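You operate a simulated robot arm through the tools that you are given. There is no shell and no other tool. Be economical: measure what you need, move in short steps, check, and stop when the job is done.

You are at the controls of a simulated two-armed robot. One attempt, no reset.

Task
On the worktop by the pantry door, fold the checked cloth in half.

The check looks at the end state, three seconds after you hand in, the way a careful person would. Anything else that was tipped, shoved, dropped, spilled or broken makes it a failure. Flat cloth is picked up by pressing the open fingertips on it (5 to 10 N) and closing them slowly along it; thin cloth reads only 2 to 8 mm in the jaws.

Robot
Two 7-joint arms with two-finger parallel grippers on one trunk, on a base that drives. Base frame: it is fixed to the floor where the robot stands at the start and does not move with it; the origin is under the middle of the robot, x ahead of it, y to its left, z up; the surface under the hand at the start is at about z = 900. Readings come in mm, degrees, newtons and seconds.
The left shoulder is at the start at [70, 134, 1176], the right one opposite. With the tool pointing down near the work surface each hand reaches from about 200 to 660 mm from the robot's upright axis, wherever it stands, measured 20 degrees to its own side. Places, roughly: worktop by the pantry door [600, 100, 900]. Payload 1.57 kg a hand.
The TCP of each hand is the grasp point between the finger pads, 30 mm short of the fingertips. In the tool frame z runs along the fingers and y along their closing line. The gripper opens to 80 mm. The fingers are 17 mm wide and 12 mm thick; the gripper's body (40 by 82 mm) begins 80 mm behind the TCP.
Orientation is told as [roll, pitch, yaw] about the base's x, y, z axes, in that order, counted from this pose: with the fingers straight down and closing along the base's y, the tool's x points along the base's -x, its y along +y and its z along -z.

Tools
- The arms move only by the tool nudge_tool. It takes "left_increments", "right_increments" or both (then of equal length, played together; a hand with none holds still); each is a list that holds one entry, the list of rows, each a list of 7 numbers: the closure, from 0 (fully open) to 1 (shut), then the shift along the base's x, y, z in mm, then the turn, a rotation vector about the base's x, y, z in degrees. In form: [[[claw, dx, dy, dz, ax, ay, az], ...]]. A call has 1 to 10 rows; each row is the pose to reach, as a shift and turn from the pose commanded when the call began. Rows are played at 5 a second. More than 50 mm and 8.6 degrees between two rows, or a gripper value outside its range, and nothing of the call is played. A pose out of reach is approached as far as the arm can. The call stops where the force on the tool passes 40 N (or 10 N more than at its start, if that is more) or the arm is blocked; 0.2 s more then pass. The fingers move at their own pace (about 153 mm/s each) and stop on an object; they squeeze with about 39 N. The grip force told is the motor's: it shows also when the fingers shut on nothing. Time passes only in rows, and 0.2 s behind the last, so rows that repeat a pose let the fingers close. It gives the time, the measured TCP pose, the force on the tool (base axes), the opening and the grip force at its end, in the units of the frame above (readings bear some noise), with the torque about the TCP (base axes, N m) and any sound that the robot's microphone picked up, and new pictures: "views" is both (left out), scene, wrist or none (wrist: the cameras of the hands that moved).
- Cameras (640 x 400 px; columns grow to the right, rows downward): "scene" is now at [126.2, 19.9, 1368]; the picture's right is [0.29, -0.96, 0.00], its down [-0.77, -0.23, -0.59] and it looks along [0.57, 0.17, -0.81] (base axes); focal length 266 px, centre (320, 200). "left" rides on the left gripper at [72, 7, -122] in its tool frame; the picture's right is [-0.09, 1.00, 0.00], its down [-0.84, -0.08, -0.54] and it looks along [-0.54, -0.05, 0.84] (tool axes); focal length 238 px, centre (320, 200). "right" rides on the right gripper at [72, -7, -122] in its tool frame; the picture's right is [0.09, 1.00, 0.00], its down [-0.84, 0.08, -0.54] and it looks along [-0.54, 0.05, 0.84] (tool axes); focal length 238 px, centre (320, 200). There is no depth. A picture from a camera that has moved, and an enlarged one, comes with that camera's place and axes in the base frame and with its lens. The place of the scene camera against the robot may be out by one fixed shift of up to 18 mm in any direction.
- move_column(by): slides the trunk up (or, below 0, down) by that many mm; the arms and the scene camera ride with it, the base frame stays. It gives what a move gives, with no picture.
- base_move(legs): drives the robot by 1 to 6 legs, each [ahead, left, turn to the left] in mm, mm and degrees, along the robot's own axes; the way and the turn of a leg run together, so that a leg with both is an arc; at most 1500 mm and 180 degrees a leg. The arms and the cameras ride along, it lands a little off, and it stops where it bumps. It gives what a move gives, and a new picture of the scene camera.
- aim_head(pan, tilt): turns the head with the scene camera to pan (to the left, within 86 degrees either way) and tilt (down, from -29 to 69), counted from straight ahead of the robot. It gives what a move gives, and a new picture of the scene camera.
- inspect(camera, box): a new picture of the part [left, top, right, bottom] of that camera's present view, enlarged. No time passes.
- finish_job(): hands the job in; it is judged then, once.

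Work in short steps. Places have to be worked out from the pictures, the camera data and where the tool is seen: move nearer, look again, correct. Check each grasp and each placing, and mend what went wrong. You have 120 turns and 260 pictures in all, those below and enlarged ones among them. Open the grippers and draw the arms clear of the work before you hand the job in, unless the task says otherwise; then end with one line.

The tools are called after "Call:" as name(argument=value, ...) on one line, values as JSON. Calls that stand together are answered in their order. nudge_tool: Moves the arms, as the interface text tells. Its arguments: {"type":"object","properties":{"left_increments":{"type":"array"},"right_increments":{"type":"array"},"views":{"type":"string","enum":["both","scene","wrist","none"]}},"required":[]} The other tools are called the same way: move_column (by) slides the trunk up or down; base_move (legs) drives the base; aim_head (pan, tilt) turns the head that bears the scene camera; inspect (camera, box) takes an enlarged picture of a part of a camera's view; finish_job () hands the job in.

At the start:

```text
time: 0.0
left_tcp_pos: [455.5, 202.5, 1068.4]
left_tcp_rot: [0.1, 0.1, -0.1]
left_force: [0.0, 0.2, 0.3]
left_wrist_torque: [0.03, -0.03, -0.02]
left_gripper_width: 80.0
left_gripper_force: 0.1
right_tcp_pos: [447.0, -156.3, 1099.8]
right_tcp_rot: [0.0, 0.0, 0.0]
right_force: [1.3, -0.1, 0.0]
right_wrist_torque: [-0.02, 0.01, 0.01]
right_gripper_width: 80.1
right_gripper_force: 0.1
trunk travel left (down, up): [-750.0, 190.0]
robot x, y, heading: [0.7, 1.9, 0.1]
head pan, tilt: [16.7, 53.6]
```

scene: 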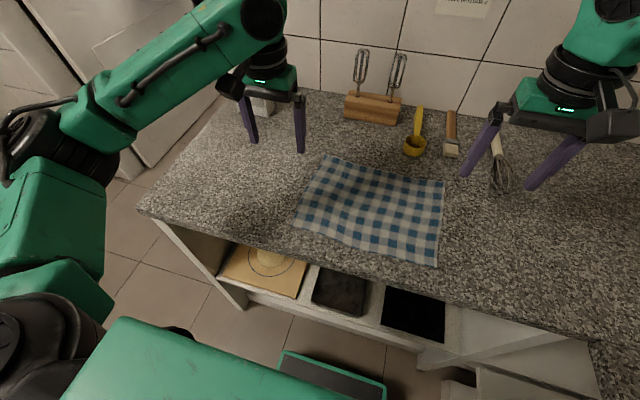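
right: 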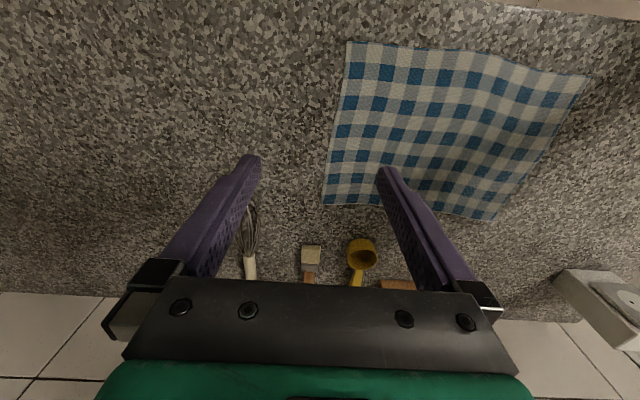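
left: 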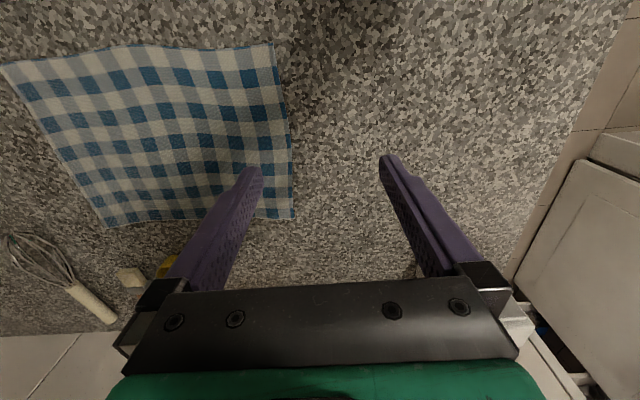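

The wrist views agree on the cloth corners: near-left (376,165), near-right (368,-132), far-right (590,-140), far-left (597,154). I'll fold the near edge onto the far edge, first bringing both hands, half open, above the near corners.

Call:
nudge_tool(left_increments=[[[0.2, -14, -14, -22, 0, 0, 0], [0.4, -28, -29, -44, 0, 0, 0], [0.5, -42, -44, -66, 0, 0, 0], [0.5, -56, -59, -88, 0, 0, 0], [0.5, -67, -72, -108, 0, 0, 0], [0.5, -67, -72, -108, 0, 0, 0]]], right_increments=[[[0.2, -14, 12, -28, 0, 0, 0], [0.4, -28, 24, -56, 0, 0, 0], [0.5, -42, 36, -84, 0, 0, 0], [0.5, -56, 48, -112, 0, 0, 0], [0.5, -67, 59, -140, 0, 0, 0], [0.5, -67, 59, -140, 0, 0, 0]]])

```text
time: 1.4
left_tcp_pos: [387.8, 131.6, 963.5]
left_tcp_rot: [0.0, 0.0, 0.0]
left_force: [1.0, 0.0, -0.2]
left_wrist_torque: [-0.01, 0.01, -0.01]
left_gripper_width: 39.8
left_gripper_force: 0.1
right_tcp_pos: [380.0, -100.0, 960.9]
right_tcp_rot: [0.0, -0.1, 0.0]
right_force: [-0.3, -0.4, -0.7]
right_wrist_torque: [0.01, -0.01, -0.01]
right_gripper_width: 40.0
right_gripper_force: 0.0
trunk travel left (down, up): [-750.0, 190.0]
robot x, y, heading: [0.6, 1.7, -0.0]
head pan, tilt: [16.7, 53.6]
camera scene: at [126.3, 20.0, 1368.0], right [0.29, -0.96, 0.0], down [-0.77, -0.23, -0.59], along [0.57, 0.17, -0.81], focal length 266 px, centre (320, 200)
camera right: at [307.4, -106.6, 1082.9], right [-0.09, 1.0, 0.0], down [0.84, 0.08, 0.54], along [0.54, 0.05, -0.84], focal length 238 px, centre (320, 200)
camera left: at [315.6, 137.6, 1084.7], right [0.09, 1.0, 0.0], down [0.84, -0.08, 0.54], along [0.54, -0.05, -0.84], focal length 238 px, centre (320, 200)
```

scene: 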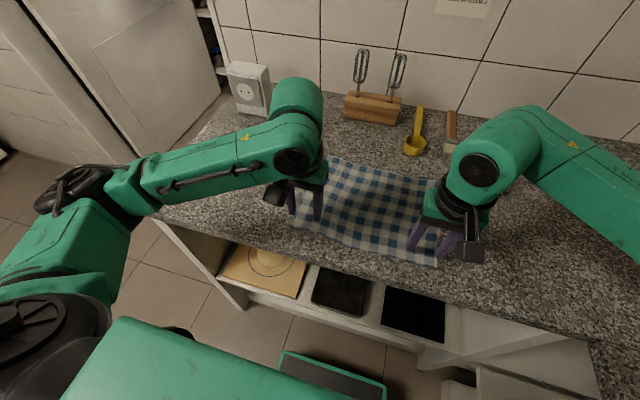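
right: 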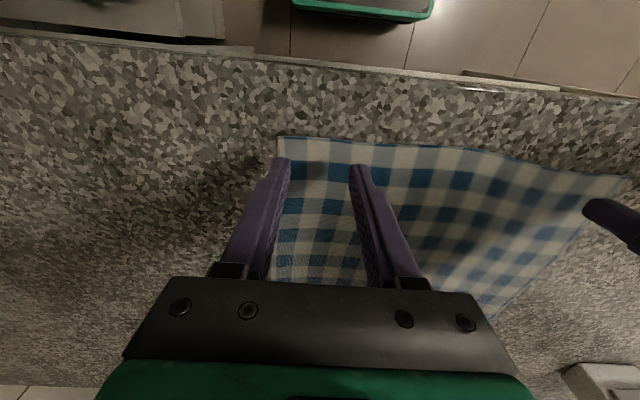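
left: 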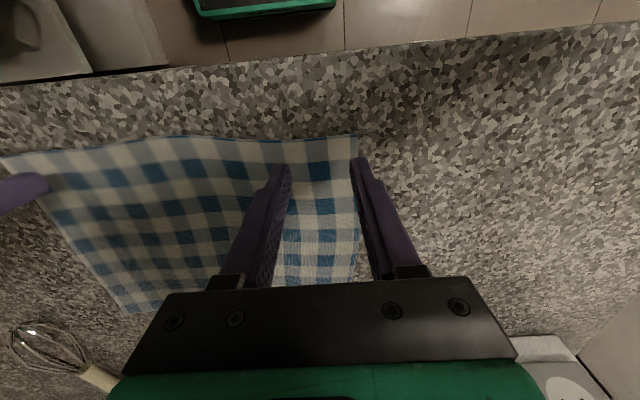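

Outer fingers are right on the edges; I shift inward a few mm and descend toward contact (tips now about 32 mm above the top).

Call:
nudge_tool(left_increments=[[[0.5, 0, -6, -15, 0, 0, 0], [0.5, 0, -6, -27, 0, 0, 0], [0.5, 0, -6, -30, 0, 0, 0]]], right_increments=[[[0.5, 0, 4, -15, 0, 0, 0], [0.5, 0, 4, -26, 0, 0, 0], [0.5, 0, 4, -28, 0, 0, 0]]], views="none")

```text
time: 2.2
left_tcp_pos: [387.3, 123.6, 931.4]
left_tcp_rot: [0.0, 0.0, 0.0]
left_force: [0.2, 0.5, 0.8]
left_wrist_torque: [0.03, 0.01, 0.01]
left_gripper_width: 40.0
left_gripper_force: 0.1
right_tcp_pos: [379.3, -95.5, 931.4]
right_tcp_rot: [0.0, 0.0, 0.0]
right_force: [-0.6, 0.0, 0.0]
right_wrist_torque: [0.0, -0.02, 0.0]
right_gripper_width: 39.9
right_gripper_force: 0.0
trunk travel left (down, up): [-750.0, 190.0]
robot x, y, heading: [-1.8, 0.2, 0.1]
head pan, tilt: [16.7, 53.6]
```

Almost at contact; pressing down in 1 mm steps.

Call:
nudge_tool(left_increments=[[[0.5, 0, 0, -1, 0, 0, 0], [0.5, 0, 0, -2, 0, 0, 0], [0.5, 0, 0, -2, 0, 0, 0]]], right_increments=[[[0.5, 0, 0, -1, 0, 0, 0], [0.5, 0, 0, -2, 0, 0, 0], [0.5, 0, 0, -2, 0, 0, 0]]], views="none")

```text
time: 3.0
left_tcp_pos: [386.7, 123.9, 931.2]
left_tcp_rot: [0.1, -0.4, 0.1]
left_force: [3.4, 3.1, 22.4]
left_wrist_torque: [0.24, -0.04, -0.04]
left_gripper_width: 40.0
left_gripper_force: 0.0
right_tcp_pos: [378.0, -94.8, 930.3]
right_tcp_rot: [0.1, -0.1, 0.1]
right_force: [2.7, -0.6, 10.4]
right_wrist_torque: [-0.11, 0.0, 0.05]
right_gripper_width: 40.1
right_gripper_force: 0.1
trunk travel left (down, up): [-750.0, 190.0]
robot x, y, heading: [-2.4, -1.9, -0.1]
head pan, tilt: [16.7, 53.6]
```

Left presses 22 N, right 10 N; I ease the left by about 1.1 mm and the right by 0.2 mm, and check.

Call:
nudge_tool(left_increments=[[[0.5, 0, 0, 1.1, 0, 0, 0], [0.5, 0, 0, 1.1, 0, 0, 0]]], right_increments=[[[0.5, 0, 0, 0.2, 0, 0, 0], [0.5, 0, 0, 0.2, 0, 0, 0]]], views="wrist")

```text
time: 3.6
left_tcp_pos: [387.3, 123.6, 930.6]
left_tcp_rot: [0.0, -0.3, 0.0]
left_force: [4.3, 2.6, 25.6]
left_wrist_torque: [0.2, -0.09, 0.0]
left_gripper_width: 40.1
left_gripper_force: 0.0
right_tcp_pos: [378.3, -93.9, 932.1]
right_tcp_rot: [0.0, -0.2, 0.1]
right_force: [1.7, -0.8, 12.4]
right_wrist_torque: [-0.1, -0.05, 0.02]
right_gripper_width: 40.1
right_gripper_force: 0.1
trunk travel left (down, up): [-750.0, 190.0]
robot x, y, heading: [-2.7, 0.2, 0.1]
head pan, tilt: [16.7, 53.6]
camera right: at [306.0, -101.4, 1053.6], right [-0.09, 1.0, 0.0], down [0.84, 0.08, 0.54], along [0.54, 0.05, -0.84], focal length 238 px, centre (320, 200)
camera left: at [313.2, 129.2, 1052.3], right [0.09, 1.0, 0.0], down [0.83, -0.08, 0.55], along [0.54, -0.05, -0.84], focal length 238 px, centre (320, 200)
```

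right: 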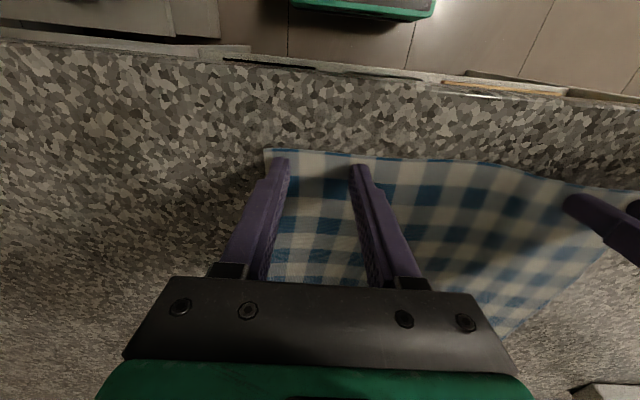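
left: 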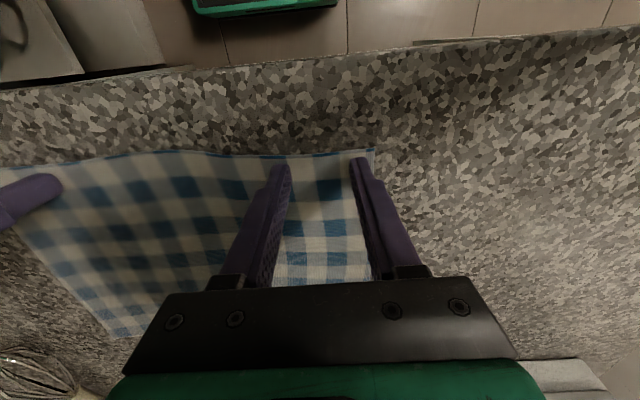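

Both tips sit well on the cloth near the corners, but forces have not dropped yet; ease up more.

Call:
nudge_tool(left_increments=[[[0.5, 0, 0, 1.5, 0, 0, 0], [0.5, 0, 0, 1.5, 0, 0, 0]]], right_increments=[[[0.5, 0, 0, 0.4, 0, 0, 0], [0.5, 0, 0, 0.4, 0, 0, 0]]], views="none")

```text
time: 4.2
left_tcp_pos: [385.8, 123.4, 931.3]
left_tcp_rot: [0.1, 0.0, 0.0]
left_force: [3.0, 0.0, 13.6]
left_wrist_torque: [0.08, -0.06, -0.04]
left_gripper_width: 40.0
left_gripper_force: 0.0
right_tcp_pos: [378.4, -95.5, 932.0]
right_tcp_rot: [0.0, 0.0, 0.0]
right_force: [0.2, -0.7, 11.5]
right_wrist_torque: [-0.12, 0.01, 0.04]
right_gripper_width: 39.8
right_gripper_force: 0.1
trunk travel left (down, up): [-750.0, 190.0]
robot x, y, heading: [0.6, 0.5, 0.1]
head pan, tilt: [16.7, 53.6]
```

Near target; easing slightly more and closing slowly over two seconds.

Call:
nudge_tool(left_increments=[[[0.5, 0, 0, 0.5, 0, 0, 0], [0.56, 0, 0, 0.5, 0, 0, 0], [0.62, 0, 0, 0.5, 0, 0, 0], [0.68, 0, 0, 0.5, 0, 0, 0], [0.74, 0, 0, 0.5, 0, 0, 0], [0.8, 0, 0, 0.5, 0, 0, 0], [0.86, 0, 0, 0.5, 0, 0, 0], [0.92, 0, 0, 0.5, 0, 0, 0], [1, 0, 0, 0.5, 0, 0, 0], [1, 0, 0, 0.5, 0, 0, 0]]], right_increments=[[[0.5, 0, 0, 0.3, 0, 0, 0], [0.56, 0, 0, 0.3, 0, 0, 0], [0.62, 0, 0, 0.3, 0, 0, 0], [0.68, 0, 0, 0.3, 0, 0, 0], [0.74, 0, 0, 0.3, 0, 0, 0], [0.8, 0, 0, 0.3, 0, 0, 0], [0.86, 0, 0, 0.3, 0, 0, 0], [0.92, 0, 0, 0.3, 0, 0, 0], [1, 0, 0, 0.3, 0, 0, 0], [1, 0, 0, 0.3, 0, 0, 0]]])

```text
time: 6.4
left_tcp_pos: [387.6, 125.2, 931.6]
left_tcp_rot: [0.0, 0.1, -0.1]
left_force: [0.3, -1.9, 1.9]
left_wrist_torque: [-0.06, 0.0, 0.03]
left_gripper_width: 7.1
left_gripper_force: 26.6
right_tcp_pos: [380.2, -94.2, 931.9]
right_tcp_rot: [0.0, 0.0, 0.0]
right_force: [-0.4, 1.5, 2.4]
right_wrist_torque: [0.04, 0.01, -0.01]
right_gripper_width: 2.2
right_gripper_force: 23.4
trunk travel left (down, up): [-750.0, 190.0]
robot x, y, heading: [-0.9, -2.4, -0.1]
head pan, tilt: [16.7, 53.6]
camera scene: at [125.6, 19.9, 1368.1], right [0.29, -0.96, 0.0], down [-0.77, -0.23, -0.59], along [0.57, 0.17, -0.8], focal length 266 px, centre (320, 200)
camera right: at [308.5, -101.4, 1054.2], right [-0.09, 1.0, 0.0], down [0.84, 0.08, 0.54], along [0.54, 0.05, -0.84], focal length 238 px, centre (320, 200)
camera left: at [315.3, 129.6, 1053.0], right [0.09, 1.0, 0.0], down [0.84, -0.08, 0.54], along [0.54, -0.05, -0.84], focal length 238 px, centre (320, 200)
```

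scene: 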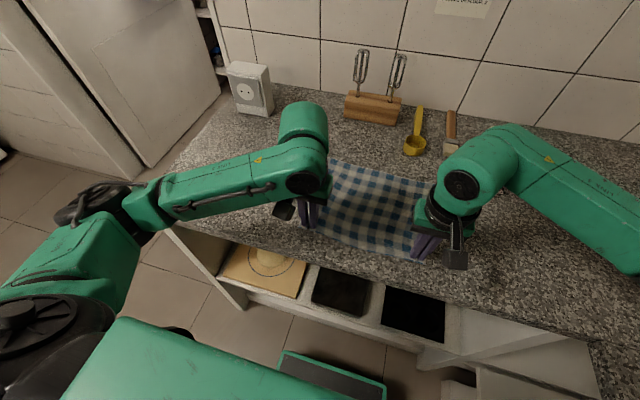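
right: 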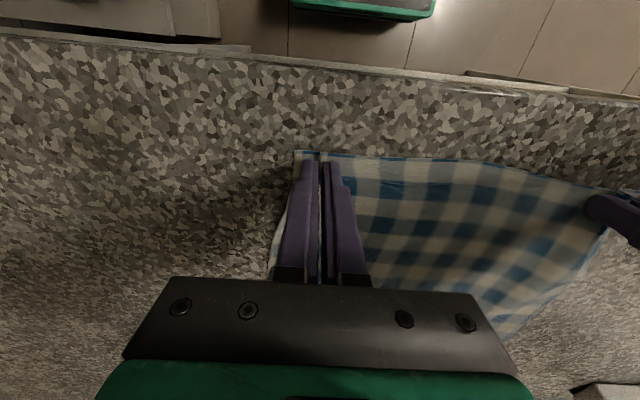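
left: 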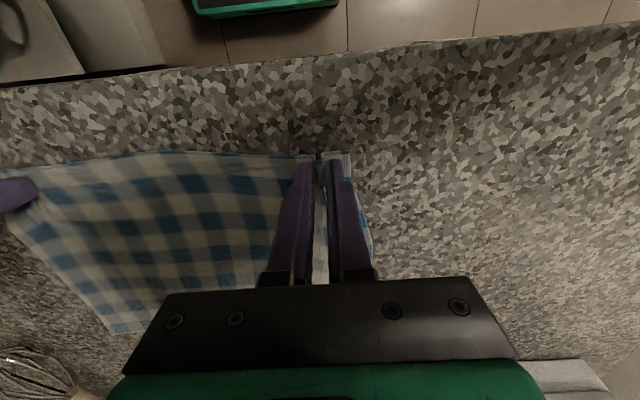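

Both hands read thin cloth in the jaws (7 and 2 mm) with ridges visible. Lift a little and check.

Call:
nudge_tool(left_increments=[[[1, 2, 0, 10, 0, 0, 0], [1, 5, 0, 22, 0, 0, 0], [1, 10, 0, 35, 0, 0, 0], [1, 15, 0, 45, 0, 0, 0], [1, 15, 0, 45, 0, 0, 0]]], right_increments=[[[1, 2, 0, 10, 0, 0, 0], [1, 5, 0, 22, 0, 0, 0], [1, 10, 0, 35, 0, 0, 0], [1, 15, 0, 45, 0, 0, 0], [1, 15, 0, 45, 0, 0, 0]]])

```text
time: 7.6
left_tcp_pos: [402.0, 126.2, 976.0]
left_tcp_rot: [0.0, 0.0, 0.0]
left_force: [-0.2, -3.7, -0.8]
left_wrist_torque: [-0.1, -0.02, 0.02]
left_gripper_width: 7.0
left_gripper_force: 27.3
right_tcp_pos: [395.9, -96.0, 976.8]
right_tcp_rot: [-0.1, -0.1, 0.0]
right_force: [-0.3, 4.0, -0.5]
right_wrist_torque: [0.11, 0.02, -0.04]
right_gripper_width: 1.9
right_gripper_force: 23.8
trunk travel left (down, up): [-750.0, 190.0]
robot x, y, heading: [4.0, -0.8, -0.1]
head pan, tilt: [16.7, 53.6]
camera scene: at [126.0, 20.0, 1368.0], right [0.29, -0.96, 0.0], down [-0.77, -0.23, -0.59], along [0.57, 0.17, -0.81], focal length 266 px, centre (320, 200)
camera right: at [324.2, -102.5, 1098.5], right [-0.09, 1.0, 0.0], down [0.84, 0.08, 0.54], along [0.54, 0.05, -0.84], focal length 238 px, centre (320, 200)
camera left: at [329.0, 130.6, 1098.1], right [0.09, 1.0, 0.0], down [0.84, -0.08, 0.54], along [0.54, -0.05, -0.84], focal length 238 px, centre (320, 200)
```

scene: 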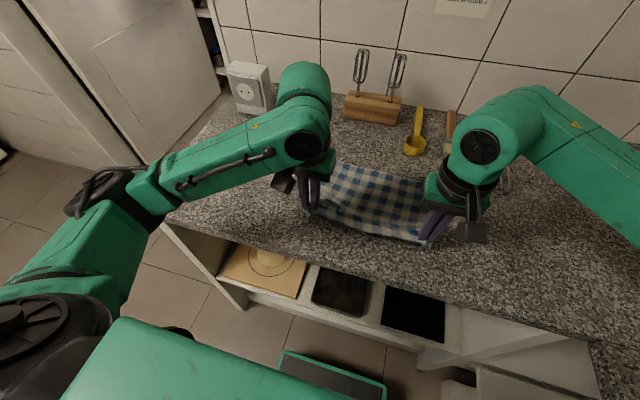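
right: 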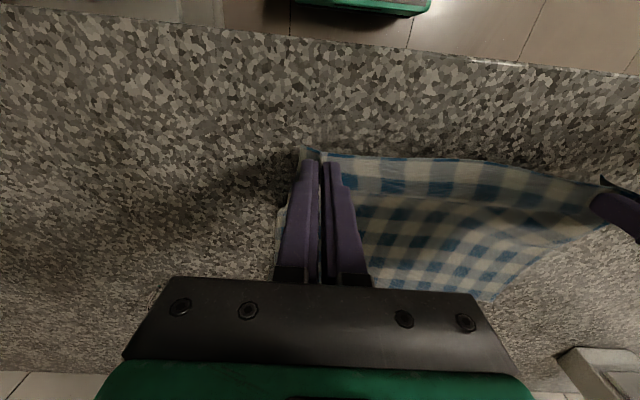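
left: 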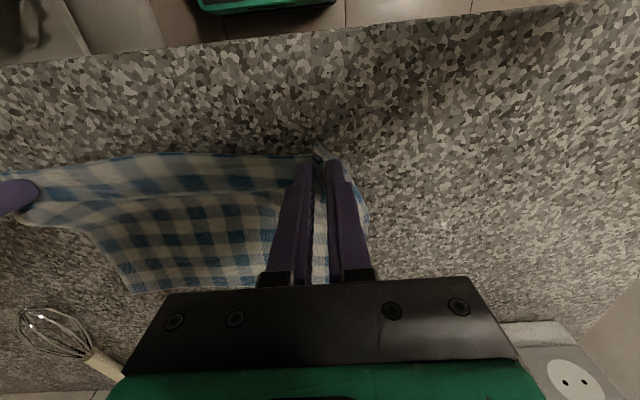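

Cloth is lifted cleanly by both hands. Carry it through an arc over the middle line toward the far edge, keeping slack.

Call:
nudge_tool(left_increments=[[[1, 15, -1, 12, 0, 0, 0], [1, 32, -2, 22, 0, 0, 0], [1, 50, -2, 32, 0, 0, 0], [1, 70, -2, 38, 0, 0, 0], [1, 90, -2, 40, 0, 0, 0], [1, 108, -2, 37, 0, 0, 0], [1, 125, -2, 30, 0, 0, 0], [1, 142, -2, 20, 0, 0, 0], [1, 155, -2, 8, 0, 0, 0], [1, 155, -2, 8, 0, 0, 0]]], right_increments=[[[1, 15, 1, 12, 0, 0, 0], [1, 32, 2, 22, 0, 0, 0], [1, 50, 2, 32, 0, 0, 0], [1, 70, 2, 38, 0, 0, 0], [1, 90, 2, 40, 0, 0, 0], [1, 108, 2, 37, 0, 0, 0], [1, 125, 2, 30, 0, 0, 0], [1, 142, 2, 20, 0, 0, 0], [1, 155, 2, 8, 0, 0, 0], [1, 155, 2, 8, 0, 0, 0]]])

```text
time: 9.8
left_tcp_pos: [555.6, 121.2, 984.9]
left_tcp_rot: [0.1, -0.1, 0.0]
left_force: [-0.6, 0.0, -0.3]
left_wrist_torque: [-0.03, 0.02, 0.0]
left_gripper_width: 7.0
left_gripper_force: 26.7
right_tcp_pos: [551.7, -92.7, 983.2]
right_tcp_rot: [0.0, 0.0, 0.1]
right_force: [-0.2, 0.2, 0.4]
right_wrist_torque: [0.01, -0.01, -0.01]
right_gripper_width: 1.8
right_gripper_force: 23.8
trunk travel left (down, up): [-750.0, 190.0]
robot x, y, heading: [0.0, 3.7, -0.3]
head pan, tilt: [16.7, 53.6]
camera scene: at [125.6, 20.0, 1368.1], right [0.29, -0.96, 0.0], down [-0.77, -0.23, -0.59], along [0.57, 0.17, -0.8], focal length 266 px, centre (320, 200)
camera right: at [478.7, -99.2, 1104.8], right [-0.09, 1.0, 0.0], down [0.84, 0.08, 0.54], along [0.54, 0.05, -0.84], focal length 238 px, centre (320, 200)
camera left: at [484.3, 127.8, 1105.9], right [0.09, 1.0, 0.0], down [0.84, -0.08, 0.54], along [0.54, -0.05, -0.84], focal length 238 px, centre (320, 200)
```

scene: 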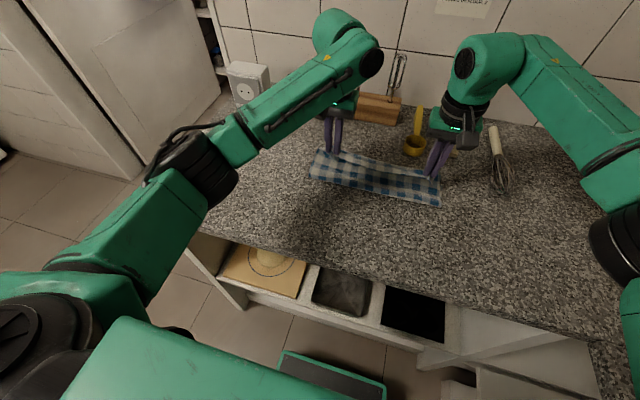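
right: 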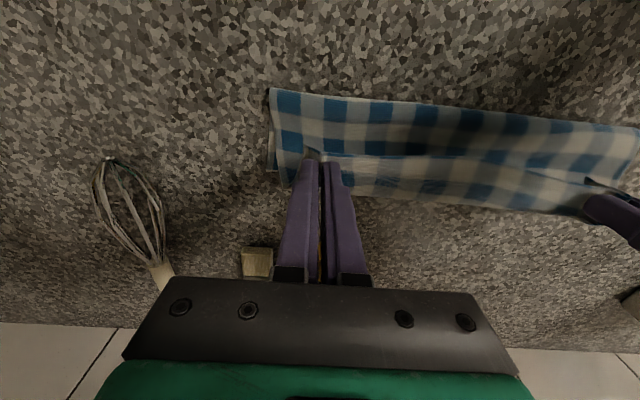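
left: 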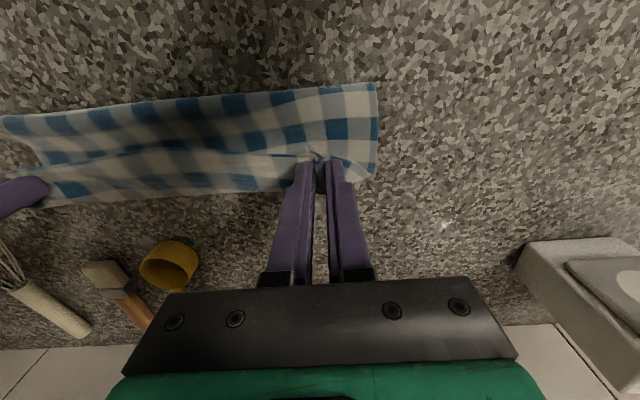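

The flap is over. I enlarge the views to locate the bottom layer's far edge.

Call:
inspect(camera="left", box=[0, 60, 400, 310])

Call:
inspect(camera="right", box=[240, 60, 640, 310])

Call:
inspect(camera="scene", box=[280, 110, 480, 235])

```text
1.60 times, centred on (200, 185) of left
camera zoom: at [484.3, 127.8, 1105.9], right [0.09, 1.0, 0.0], down [0.84, -0.08, 0.54], along [0.54, -0.05, -0.84], focal length 381 px, centre (512, 224)
```

zoom: 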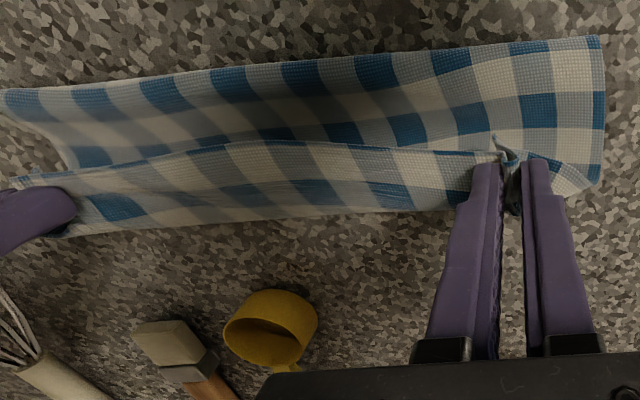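

```text
1.60 times, centred on (440, 185) of right
camera zoom: at [478.7, -99.2, 1104.8], right [-0.09, 1.0, 0.0], down [0.84, 0.08, 0.54], along [0.54, 0.05, -0.84], focal length 381 px, centre (128, 224)
```

zoom: 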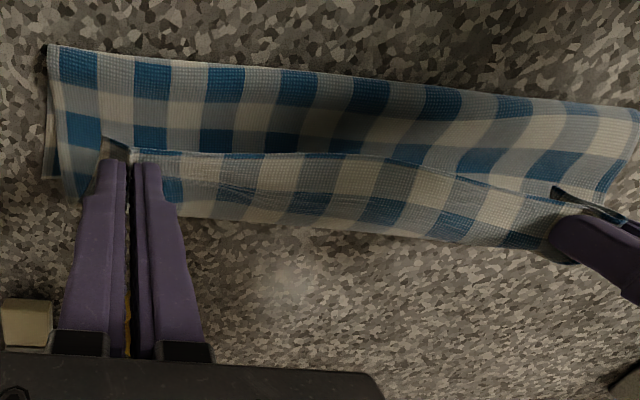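

```text
3.20 times, centred on (380, 172) of scene
camera zoom: at [125.6, 20.0, 1368.1], right [0.29, -0.96, 0.0], down [-0.77, -0.23, -0.59], along [0.57, 0.17, -0.8], focal length 850 px, centre (128, 288)
```

zoom: 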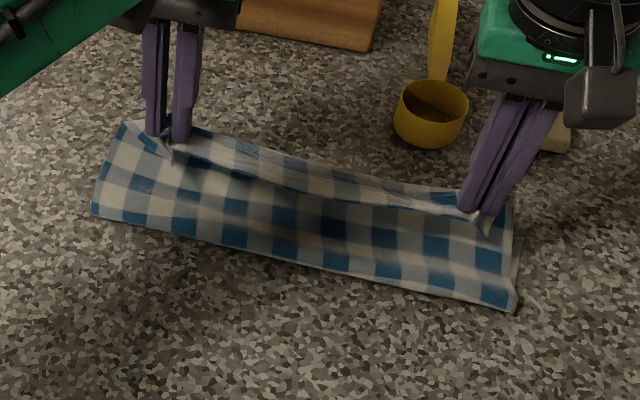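

The squares' size shows the visible far band is the flap's overhang, still about 40 mm up; the bottom far-right corner peeks out at about (583,-139), so the bottom layer has stayed put. I lower the flap toward the far edge.

Call:
nudge_tool(left_increments=[[[1, 8, 0, -10, 0, 0, 0], [1, 15, 0, -20, 0, 0, 0], [1, 20, 0, -30, 0, 0, 0], [1, 20, 0, -40, 0, 0, 0], [1, 20, 0, -40, 0, 0, 0]]], right_increments=[[[1, 8, 0, -10, 0, 0, 0], [1, 14, 0, -20, 0, 0, 0], [1, 18, 0, -30, 0, 0, 0], [1, 18, 0, -40, 0, 0, 0], [1, 18, 0, -40, 0, 0, 0]]])

Call:
inspect(camera="left", box=[0, 60, 400, 310])

Call:
inspect(camera="right", box=[240, 60, 640, 310])

Call:
inspect(camera="scene", box=[280, 110, 480, 235])

```text
time: 11.0
left_tcp_pos: [578.2, 123.0, 944.5]
left_tcp_rot: [0.0, 0.0, 0.0]
left_force: [0.3, -0.6, -0.8]
left_wrist_torque: [-0.01, 0.03, -0.02]
left_gripper_width: 6.8
left_gripper_force: 26.3
right_tcp_pos: [569.0, -91.4, 942.9]
right_tcp_rot: [0.0, 0.0, 0.0]
right_force: [0.2, 0.3, -0.2]
right_wrist_torque: [0.0, 0.02, 0.01]
right_gripper_width: 2.1
right_gripper_force: 23.2
trunk travel left (down, up): [-750.0, 190.0]
robot x, y, heading: [-1.8, 2.5, -0.0]
head pan, tilt: [16.7, 53.6]
camera scene: at [125.9, 19.9, 1368.0], right [0.29, -0.96, 0.0], down [-0.77, -0.23, -0.59], along [0.57, 0.17, -0.81], focal length 266 px, centre (320, 200)
camera right: at [496.5, -98.1, 1065.6], right [-0.09, 1.0, 0.0], down [0.84, 0.08, 0.54], along [0.54, 0.05, -0.84], focal length 238 px, centre (320, 200)
camera left: at [505.7, 127.3, 1065.7], right [0.09, 1.0, 0.0], down [0.84, -0.08, 0.54], along [0.54, -0.05, -0.84], focal length 238 px, centre (320, 200)
```

scene: 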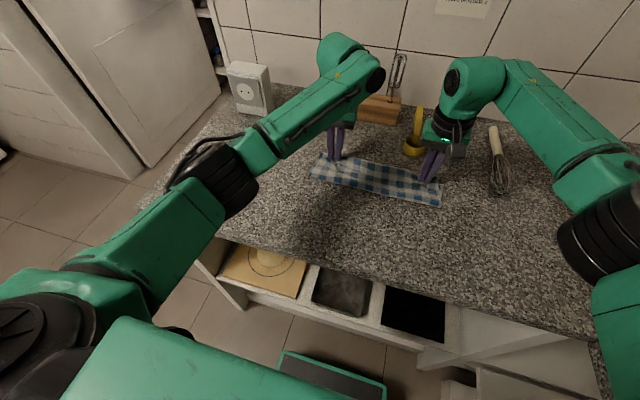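
right: 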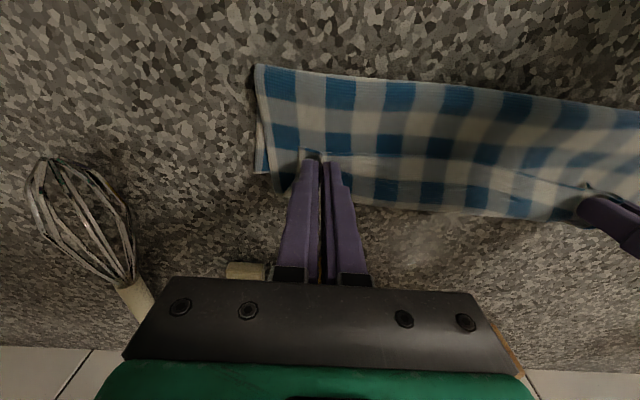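
left: 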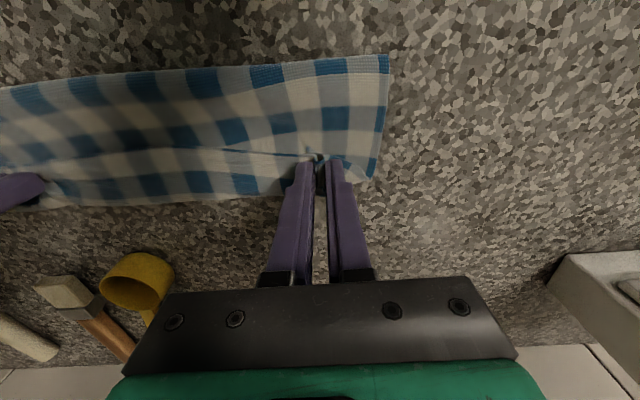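

```text
1.60 times, centred on (200, 185) of left
camera zoom: at [505.7, 127.3, 1065.7], right [0.09, 1.0, 0.0], down [0.84, -0.08, 0.54], along [0.54, -0.05, -0.84], focal length 381 px, centre (512, 224)
```

zoom: 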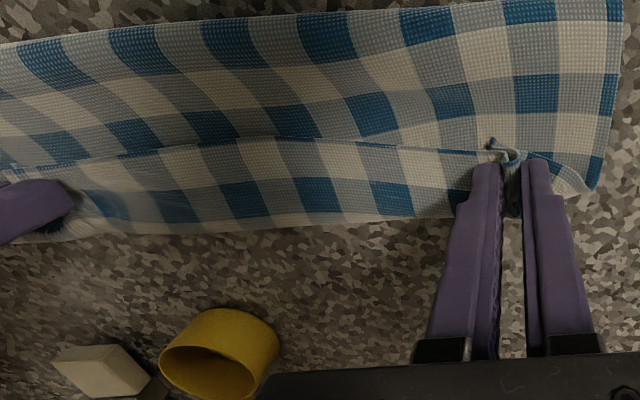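

```text
1.60 times, centred on (440, 185) of right
camera zoom: at [496.5, -98.1, 1065.6], right [-0.09, 1.0, 0.0], down [0.84, 0.08, 0.54], along [0.54, 0.05, -0.84], focal length 381 px, centre (128, 224)
```

zoom: 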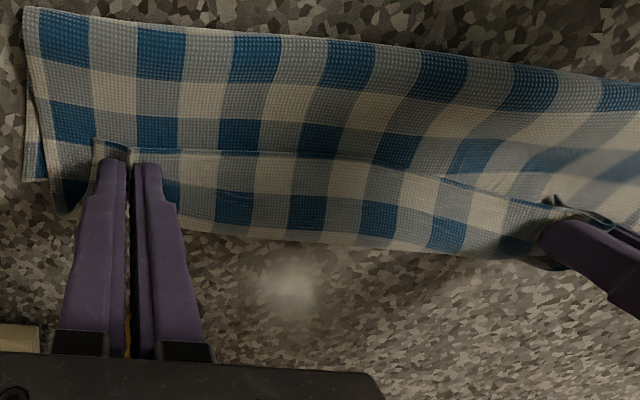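

```text
3.20 times, centred on (380, 172) of scene
camera zoom: at [125.9, 19.9, 1368.0], right [0.29, -0.96, 0.0], down [-0.77, -0.23, -0.59], along [0.57, 0.17, -0.81], focal length 850 px, centre (128, 288)
```

zoom: 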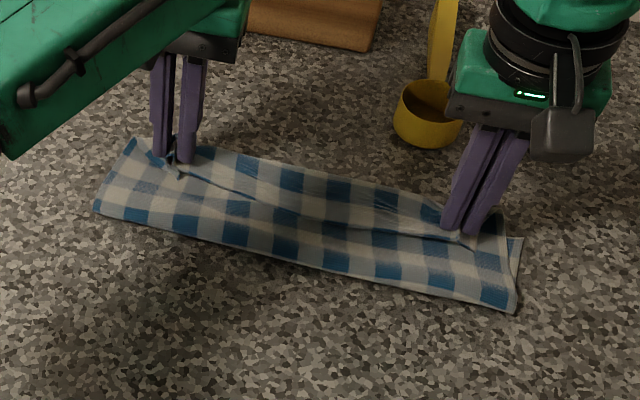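

Reading the checks carefully: the pinched edge still points toward the robot, so the flap curls over itself past the grip. I'll back up along the arc while tilting the fingers' tips toward the robot (turn about +y), so the edge ends up leading.

Call:
nudge_tool(left_increments=[[[1, -12, 0, 18, 0, 5, 0], [1, -28, 0, 35, 0, 10, 0], [1, -48, 0, 48, 0, 16, 0], [1, -70, 0, 56, 0, 22, 0], [1, -92, 0, 60, 0, 28, 0], [1, -112, 0, 60, 0, 34, 0], [1, -130, 0, 56, 0, 40, 0], [1, -130, 0, 56, 0, 40, 0]]], right_increments=[[[1, -12, 0, 18, 0, 5, 0], [1, -28, 0, 35, 0, 10, 0], [1, -46, 0, 48, 0, 16, 0], [1, -66, 0, 56, 0, 22, 0], [1, -86, 0, 60, 0, 28, 0], [1, -106, 0, 60, 0, 34, 0], [1, -124, 0, 56, 0, 40, 0], [1, -124, 0, 56, 0, 40, 0]]])

```text
time: 12.8
left_tcp_pos: [448.7, 123.6, 1001.8]
left_tcp_rot: [0.1, 40.0, 0.1]
left_force: [0.1, -0.3, -0.8]
left_wrist_torque: [-0.02, 0.0, 0.03]
left_gripper_width: 7.1
left_gripper_force: 26.3
right_tcp_pos: [445.1, -93.0, 1001.7]
right_tcp_rot: [0.0, 40.0, 0.0]
right_force: [-0.1, 0.8, 0.3]
right_wrist_torque: [0.04, 0.01, -0.03]
right_gripper_width: 2.2
right_gripper_force: 23.3
trunk travel left (down, up): [-750.0, 190.0]
robot x, y, heading: [0.2, 1.3, -0.2]
head pan, tilt: [16.7, 53.6]
camera scene: at [126.2, 20.1, 1368.0], right [0.29, -0.96, 0.0], down [-0.77, -0.23, -0.59], along [0.57, 0.17, -0.81], focal length 266 px, centre (320, 200)
camera right: at [468.2, -99.7, 1141.6], right [-0.07, 1.0, 0.06], down [0.99, 0.08, -0.12], along [-0.13, 0.05, -0.99], focal length 238 px, centre (320, 200)
camera left: at [471.2, 129.3, 1140.5], right [0.07, 1.0, -0.06], down [0.99, -0.08, -0.12], along [-0.13, -0.05, -0.99], focal length 238 px, centre (320, 200)
```

scene: 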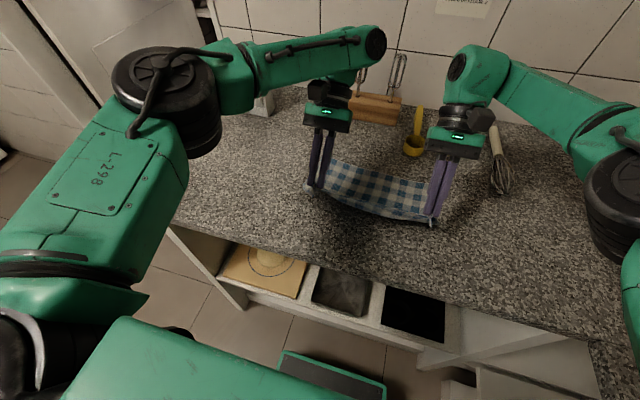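
right: 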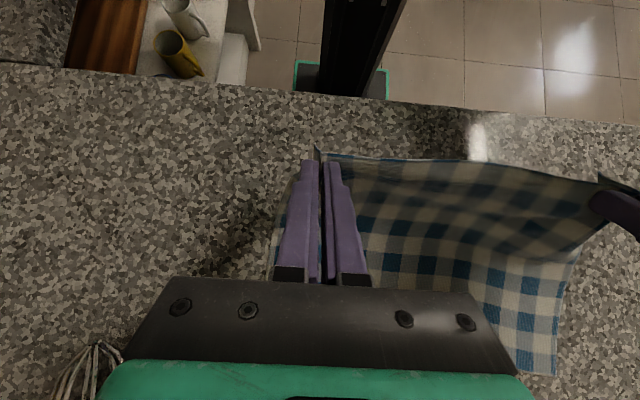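
left: 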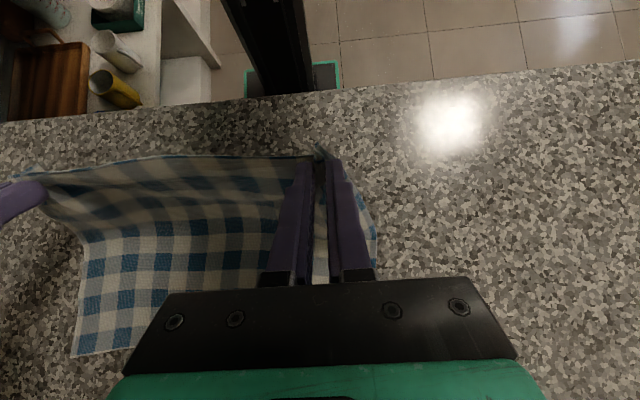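

The tilt works and the cloth unrolled. Now carry the edge forward again along a slack arc, tilting to 50°, stopping about 28 mm above the surface.

Call:
nudge_tool(left_increments=[[[1, 26, 0, 5, 0, 2, 0], [1, 54, 0, 5, 0, 4, 0], [1, 83, 0, -3, 0, 6, 0], [1, 109, 0, -16, 0, 8, 0], [1, 129, 0, -34, 0, 10, 0], [1, 144, 0, -54, 0, 10, 0], [1, 144, 0, -54, 0, 10, 0]]], right_increments=[[[1, 26, 0, 5, 0, 2, 0], [1, 54, 0, 5, 0, 4, 0], [1, 83, 0, -3, 0, 6, 0], [1, 109, 0, -16, 0, 8, 0], [1, 129, 0, -34, 0, 10, 0], [1, 144, 0, -54, 0, 10, 0], [1, 144, 0, -54, 0, 10, 0]]])

Call:
inspect(camera="scene", box=[280, 110, 480, 235])

```text
time: 14.4
left_tcp_pos: [435.7, 134.4, 936.3]
left_tcp_rot: [-1.1, 50.2, -0.8]
left_force: [-1.3, -28.8, 3.7]
left_wrist_torque: [-0.67, 0.2, 0.72]
left_gripper_width: 8.0
left_gripper_force: 26.9
left hand out of reach, approached as far as the arm can: row 1, 2, 3, 4, 5, 6, 7
right_tcp_pos: [419.3, -105.2, 960.5]
right_tcp_rot: [0.8, 49.9, 0.7]
right_force: [1.9, 29.3, -4.0]
right_wrist_torque: [0.49, -0.11, -0.78]
right_gripper_width: 1.9
right_gripper_force: 23.7
right hand out of reach, approached as far as the arm can: row 1, 2, 3, 4, 5, 6, 7
trunk travel left (down, up): [-750.0, 190.0]
robot x, y, heading: [-0.4, -0.9, -0.1]
head pan, tilt: [16.7, 53.6]
camera scene: at [128.6, 20.8, 1367.8], right [0.29, -0.96, 0.0], down [-0.77, -0.23, -0.59], along [0.57, 0.17, -0.81], focal length 266 px, centre (320, 200)
camera right: at [466.7, -113.6, 1094.7], right [-0.06, 1.0, 0.08], down [0.95, 0.08, -0.29], along [-0.29, 0.06, -0.95], focal length 238 px, centre (320, 200)
camera left: at [481.4, 141.3, 1069.7], right [0.06, 0.99, -0.08], down [0.95, -0.08, -0.29], along [-0.3, -0.06, -0.95], focal length 238 px, centre (320, 200)
```

scene: 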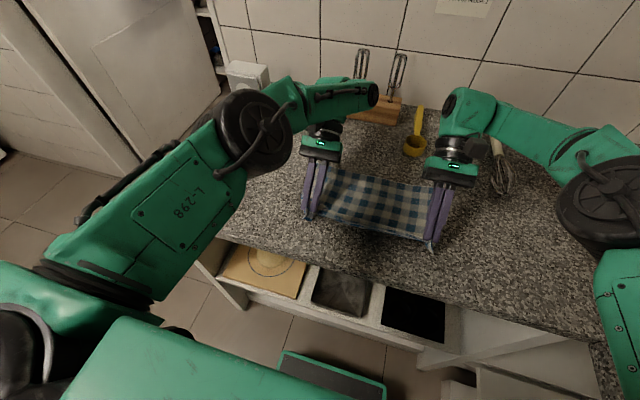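
right: 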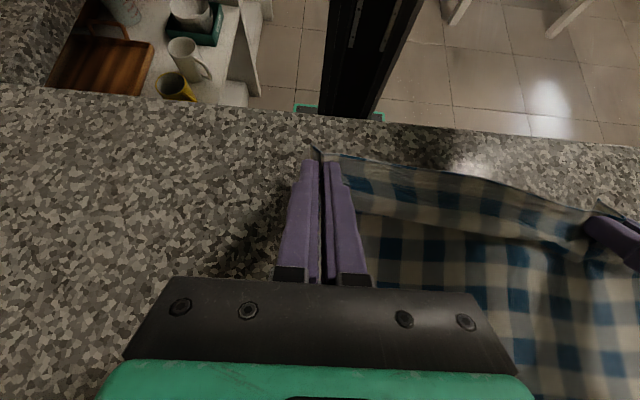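
left: 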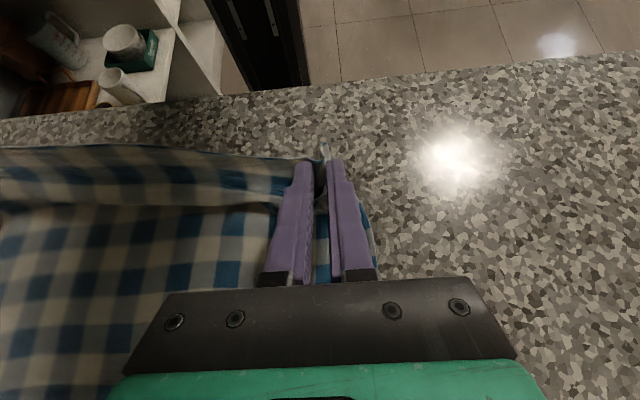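

```text
3.20 times, centred on (380, 172) of scene
camera zoom: at [128.6, 20.8, 1367.8], right [0.29, -0.96, 0.0], down [-0.77, -0.23, -0.59], along [0.57, 0.17, -0.81], focal length 850 px, centre (128, 288)
```

zoom: 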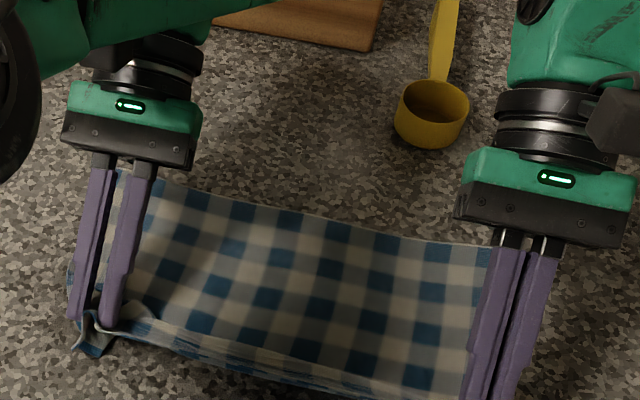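

The arms ran out of reach with that tilt and are pulling the cloth sideways (29 N). First I ease the tension, with a small inward/up step to see how the command responds.

Call:
nudge_tool(left_increments=[[[1, 0, -5, 5, 0, -2, 0]]], right_increments=[[[1, 0, 5, 5, 0, -2, 0]]], views="none")

```text
time: 14.8
left_tcp_pos: [430.5, 133.1, 942.1]
left_tcp_rot: [-0.3, 48.0, 0.0]
left_force: [-1.3, -22.6, 2.7]
left_wrist_torque: [-0.53, 0.07, 0.53]
left_gripper_width: 7.4
left_gripper_force: 26.3
right_tcp_pos: [419.7, -104.3, 965.5]
right_tcp_rot: [0.2, 48.0, 0.2]
right_force: [2.0, 21.2, -2.0]
right_wrist_torque: [0.38, -0.12, -0.58]
right_gripper_width: 1.9
right_gripper_force: 23.8
trunk travel left (down, up): [-750.0, 190.0]
robot x, y, heading: [0.6, -0.1, 0.0]
head pan, tilt: [16.7, 53.6]
```

The command follows the reached pose. I bring the hands back in, untilt, and lay the edge back near its original place.

Call:
nudge_tool(left_increments=[[[1, 0, -6, 10, 0, -8, 0], [1, -6, -10, 20, 0, -16, 0], [1, -14, -10, 24, 0, -24, 0], [1, -22, -10, 24, 0, -32, 0], [1, -32, -10, 18, 0, -40, 0], [1, -42, -10, 10, 0, -48, 0], [1, -44, -10, 2, 0, -48, 0], [1, -44, -10, -4, 0, -48, 0], [1, -44, -10, -4, 0, -48, 0]]], right_increments=[[[1, 0, 6, 5, 0, -8, 0], [1, -6, 12, 8, 0, -16, 0], [1, -12, 12, 8, 0, -24, 0], [1, -20, 12, 6, 0, -32, 0], [1, -30, 12, 0, 0, -40, 0], [1, -40, 12, -10, 0, -48, 0], [1, -42, 12, -20, 0, -48, 0], [1, -42, 12, -27, 0, -48, 0], [1, -42, 12, -27, 0, -48, 0]]])

```text
time: 16.8
left_tcp_pos: [384.5, 127.4, 936.5]
left_tcp_rot: [0.0, 0.0, 0.2]
left_force: [0.4, -1.2, 0.7]
left_wrist_torque: [0.0, 0.03, -0.03]
left_gripper_width: 2.7
left_gripper_force: 24.0
right_tcp_pos: [380.6, -94.8, 933.4]
right_tcp_rot: [0.0, 0.0, 0.0]
right_force: [0.3, 0.1, 1.1]
right_wrist_torque: [0.01, 0.01, 0.02]
right_gripper_width: 1.7
right_gripper_force: 23.5
trunk travel left (down, up): [-750.0, 190.0]
robot x, y, heading: [-0.1, 2.2, 0.1]
head pan, tilt: [16.7, 53.6]
camera scene: at [125.4, 19.9, 1368.1], right [0.29, -0.96, 0.0], down [-0.77, -0.23, -0.59], along [0.57, 0.17, -0.8], focal length 266 px, centre (320, 200)
camera right: at [308.8, -101.6, 1056.0], right [-0.09, 1.0, 0.0], down [0.84, 0.08, 0.54], along [0.54, 0.05, -0.84], focal length 238 px, centre (320, 200)
camera left: at [311.2, 132.9, 1058.0], right [0.09, 1.0, 0.0], down [0.84, -0.08, 0.54], along [0.54, -0.05, -0.84], focal length 238 px, centre (320, 200)
```

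scene: 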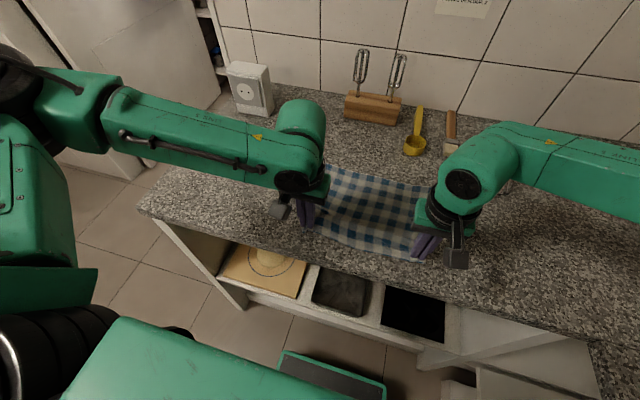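
right: 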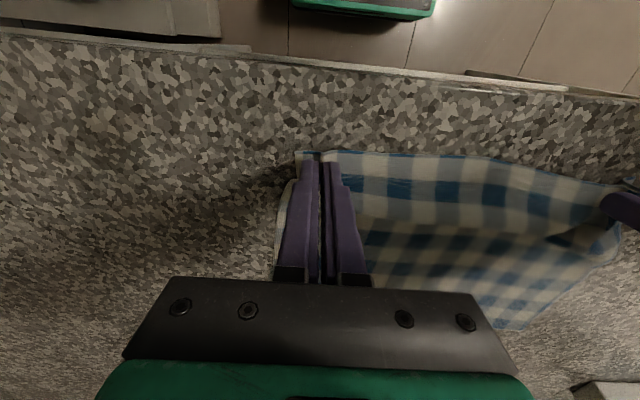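
left: 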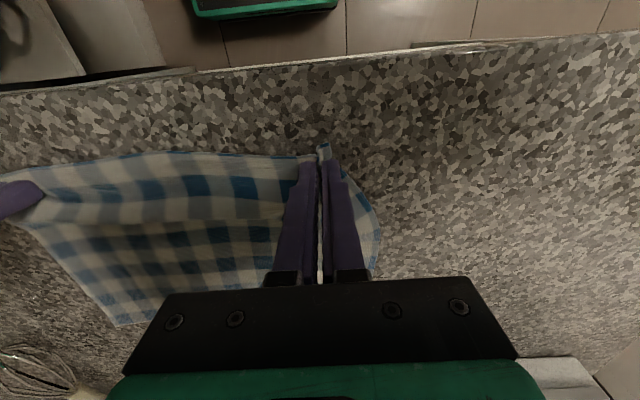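

Laid back with a slight ripple. I pull the edge 15 mm toward the robot to flatten it, then open the fingers slowly at the surface so they spread the ridge out.

Call:
nudge_tool(left_increments=[[[1, -8, 2, -2, 0, 0, 0], [1, -15, 3, -4, 0, 0, 0], [1, -15, 3, -4, 0, 0, 0], [0.9, -15, 3, -4, 0, 0, 0], [0.8, -15, 3, -4, 0, 0, 0], [0.7, -15, 3, -4, 0, 0, 0], [0.6, -15, 3, -4, 0, 0, 0], [0.5, -15, 3, -4, 0, 0, 0]]], right_increments=[[[1, -8, -2, -1, 0, 0, 0], [1, -15, -3, -2, 0, 0, 0], [1, -15, -3, -2, 0, 0, 0], [0.9, -15, -3, -2, 0, 0, 0], [0.8, -15, -3, -2, 0, 0, 0], [0.7, -15, -3, -2, 0, 0, 0], [0.6, -15, -3, -2, 0, 0, 0], [0.5, -15, -3, -2, 0, 0, 0]]], views="wrist")

```text
time: 18.6
left_tcp_pos: [368.8, 130.4, 932.5]
left_tcp_rot: [0.0, 0.0, -0.1]
left_force: [1.2, 0.7, -0.9]
left_wrist_torque: [-0.01, 0.0, 0.01]
left_gripper_width: 40.0
left_gripper_force: 0.2
right_tcp_pos: [366.7, -99.0, 932.3]
right_tcp_rot: [0.1, 0.0, 0.0]
right_force: [-0.3, -0.5, 3.1]
right_wrist_torque: [0.07, -0.03, 0.0]
right_gripper_width: 39.7
right_gripper_force: 0.2
trunk travel left (down, up): [-750.0, 190.0]
robot x, y, heading: [-0.4, -0.8, 0.1]
head pan, tilt: [16.7, 53.6]
camera right: at [294.5, -105.9, 1054.0], right [-0.09, 1.0, 0.0], down [0.84, 0.08, 0.54], along [0.54, 0.05, -0.84], focal length 238 px, centre (320, 200)
camera left: at [296.0, 135.5, 1053.3], right [0.09, 1.0, 0.0], down [0.84, -0.08, 0.54], along [0.54, -0.05, -0.84], focal length 238 px, centre (320, 200)
```

right: 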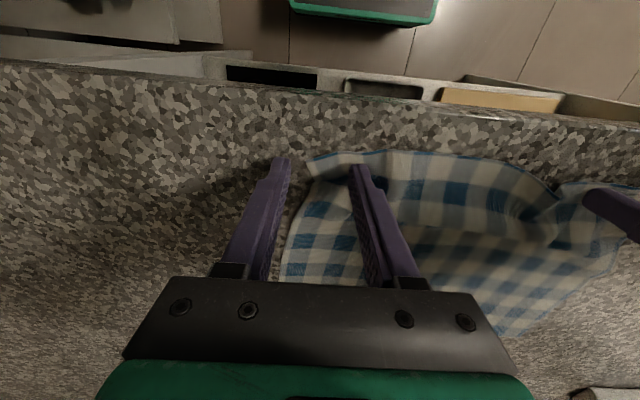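
left: 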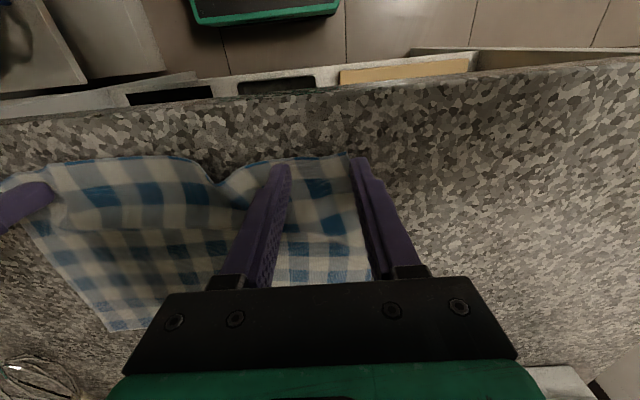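

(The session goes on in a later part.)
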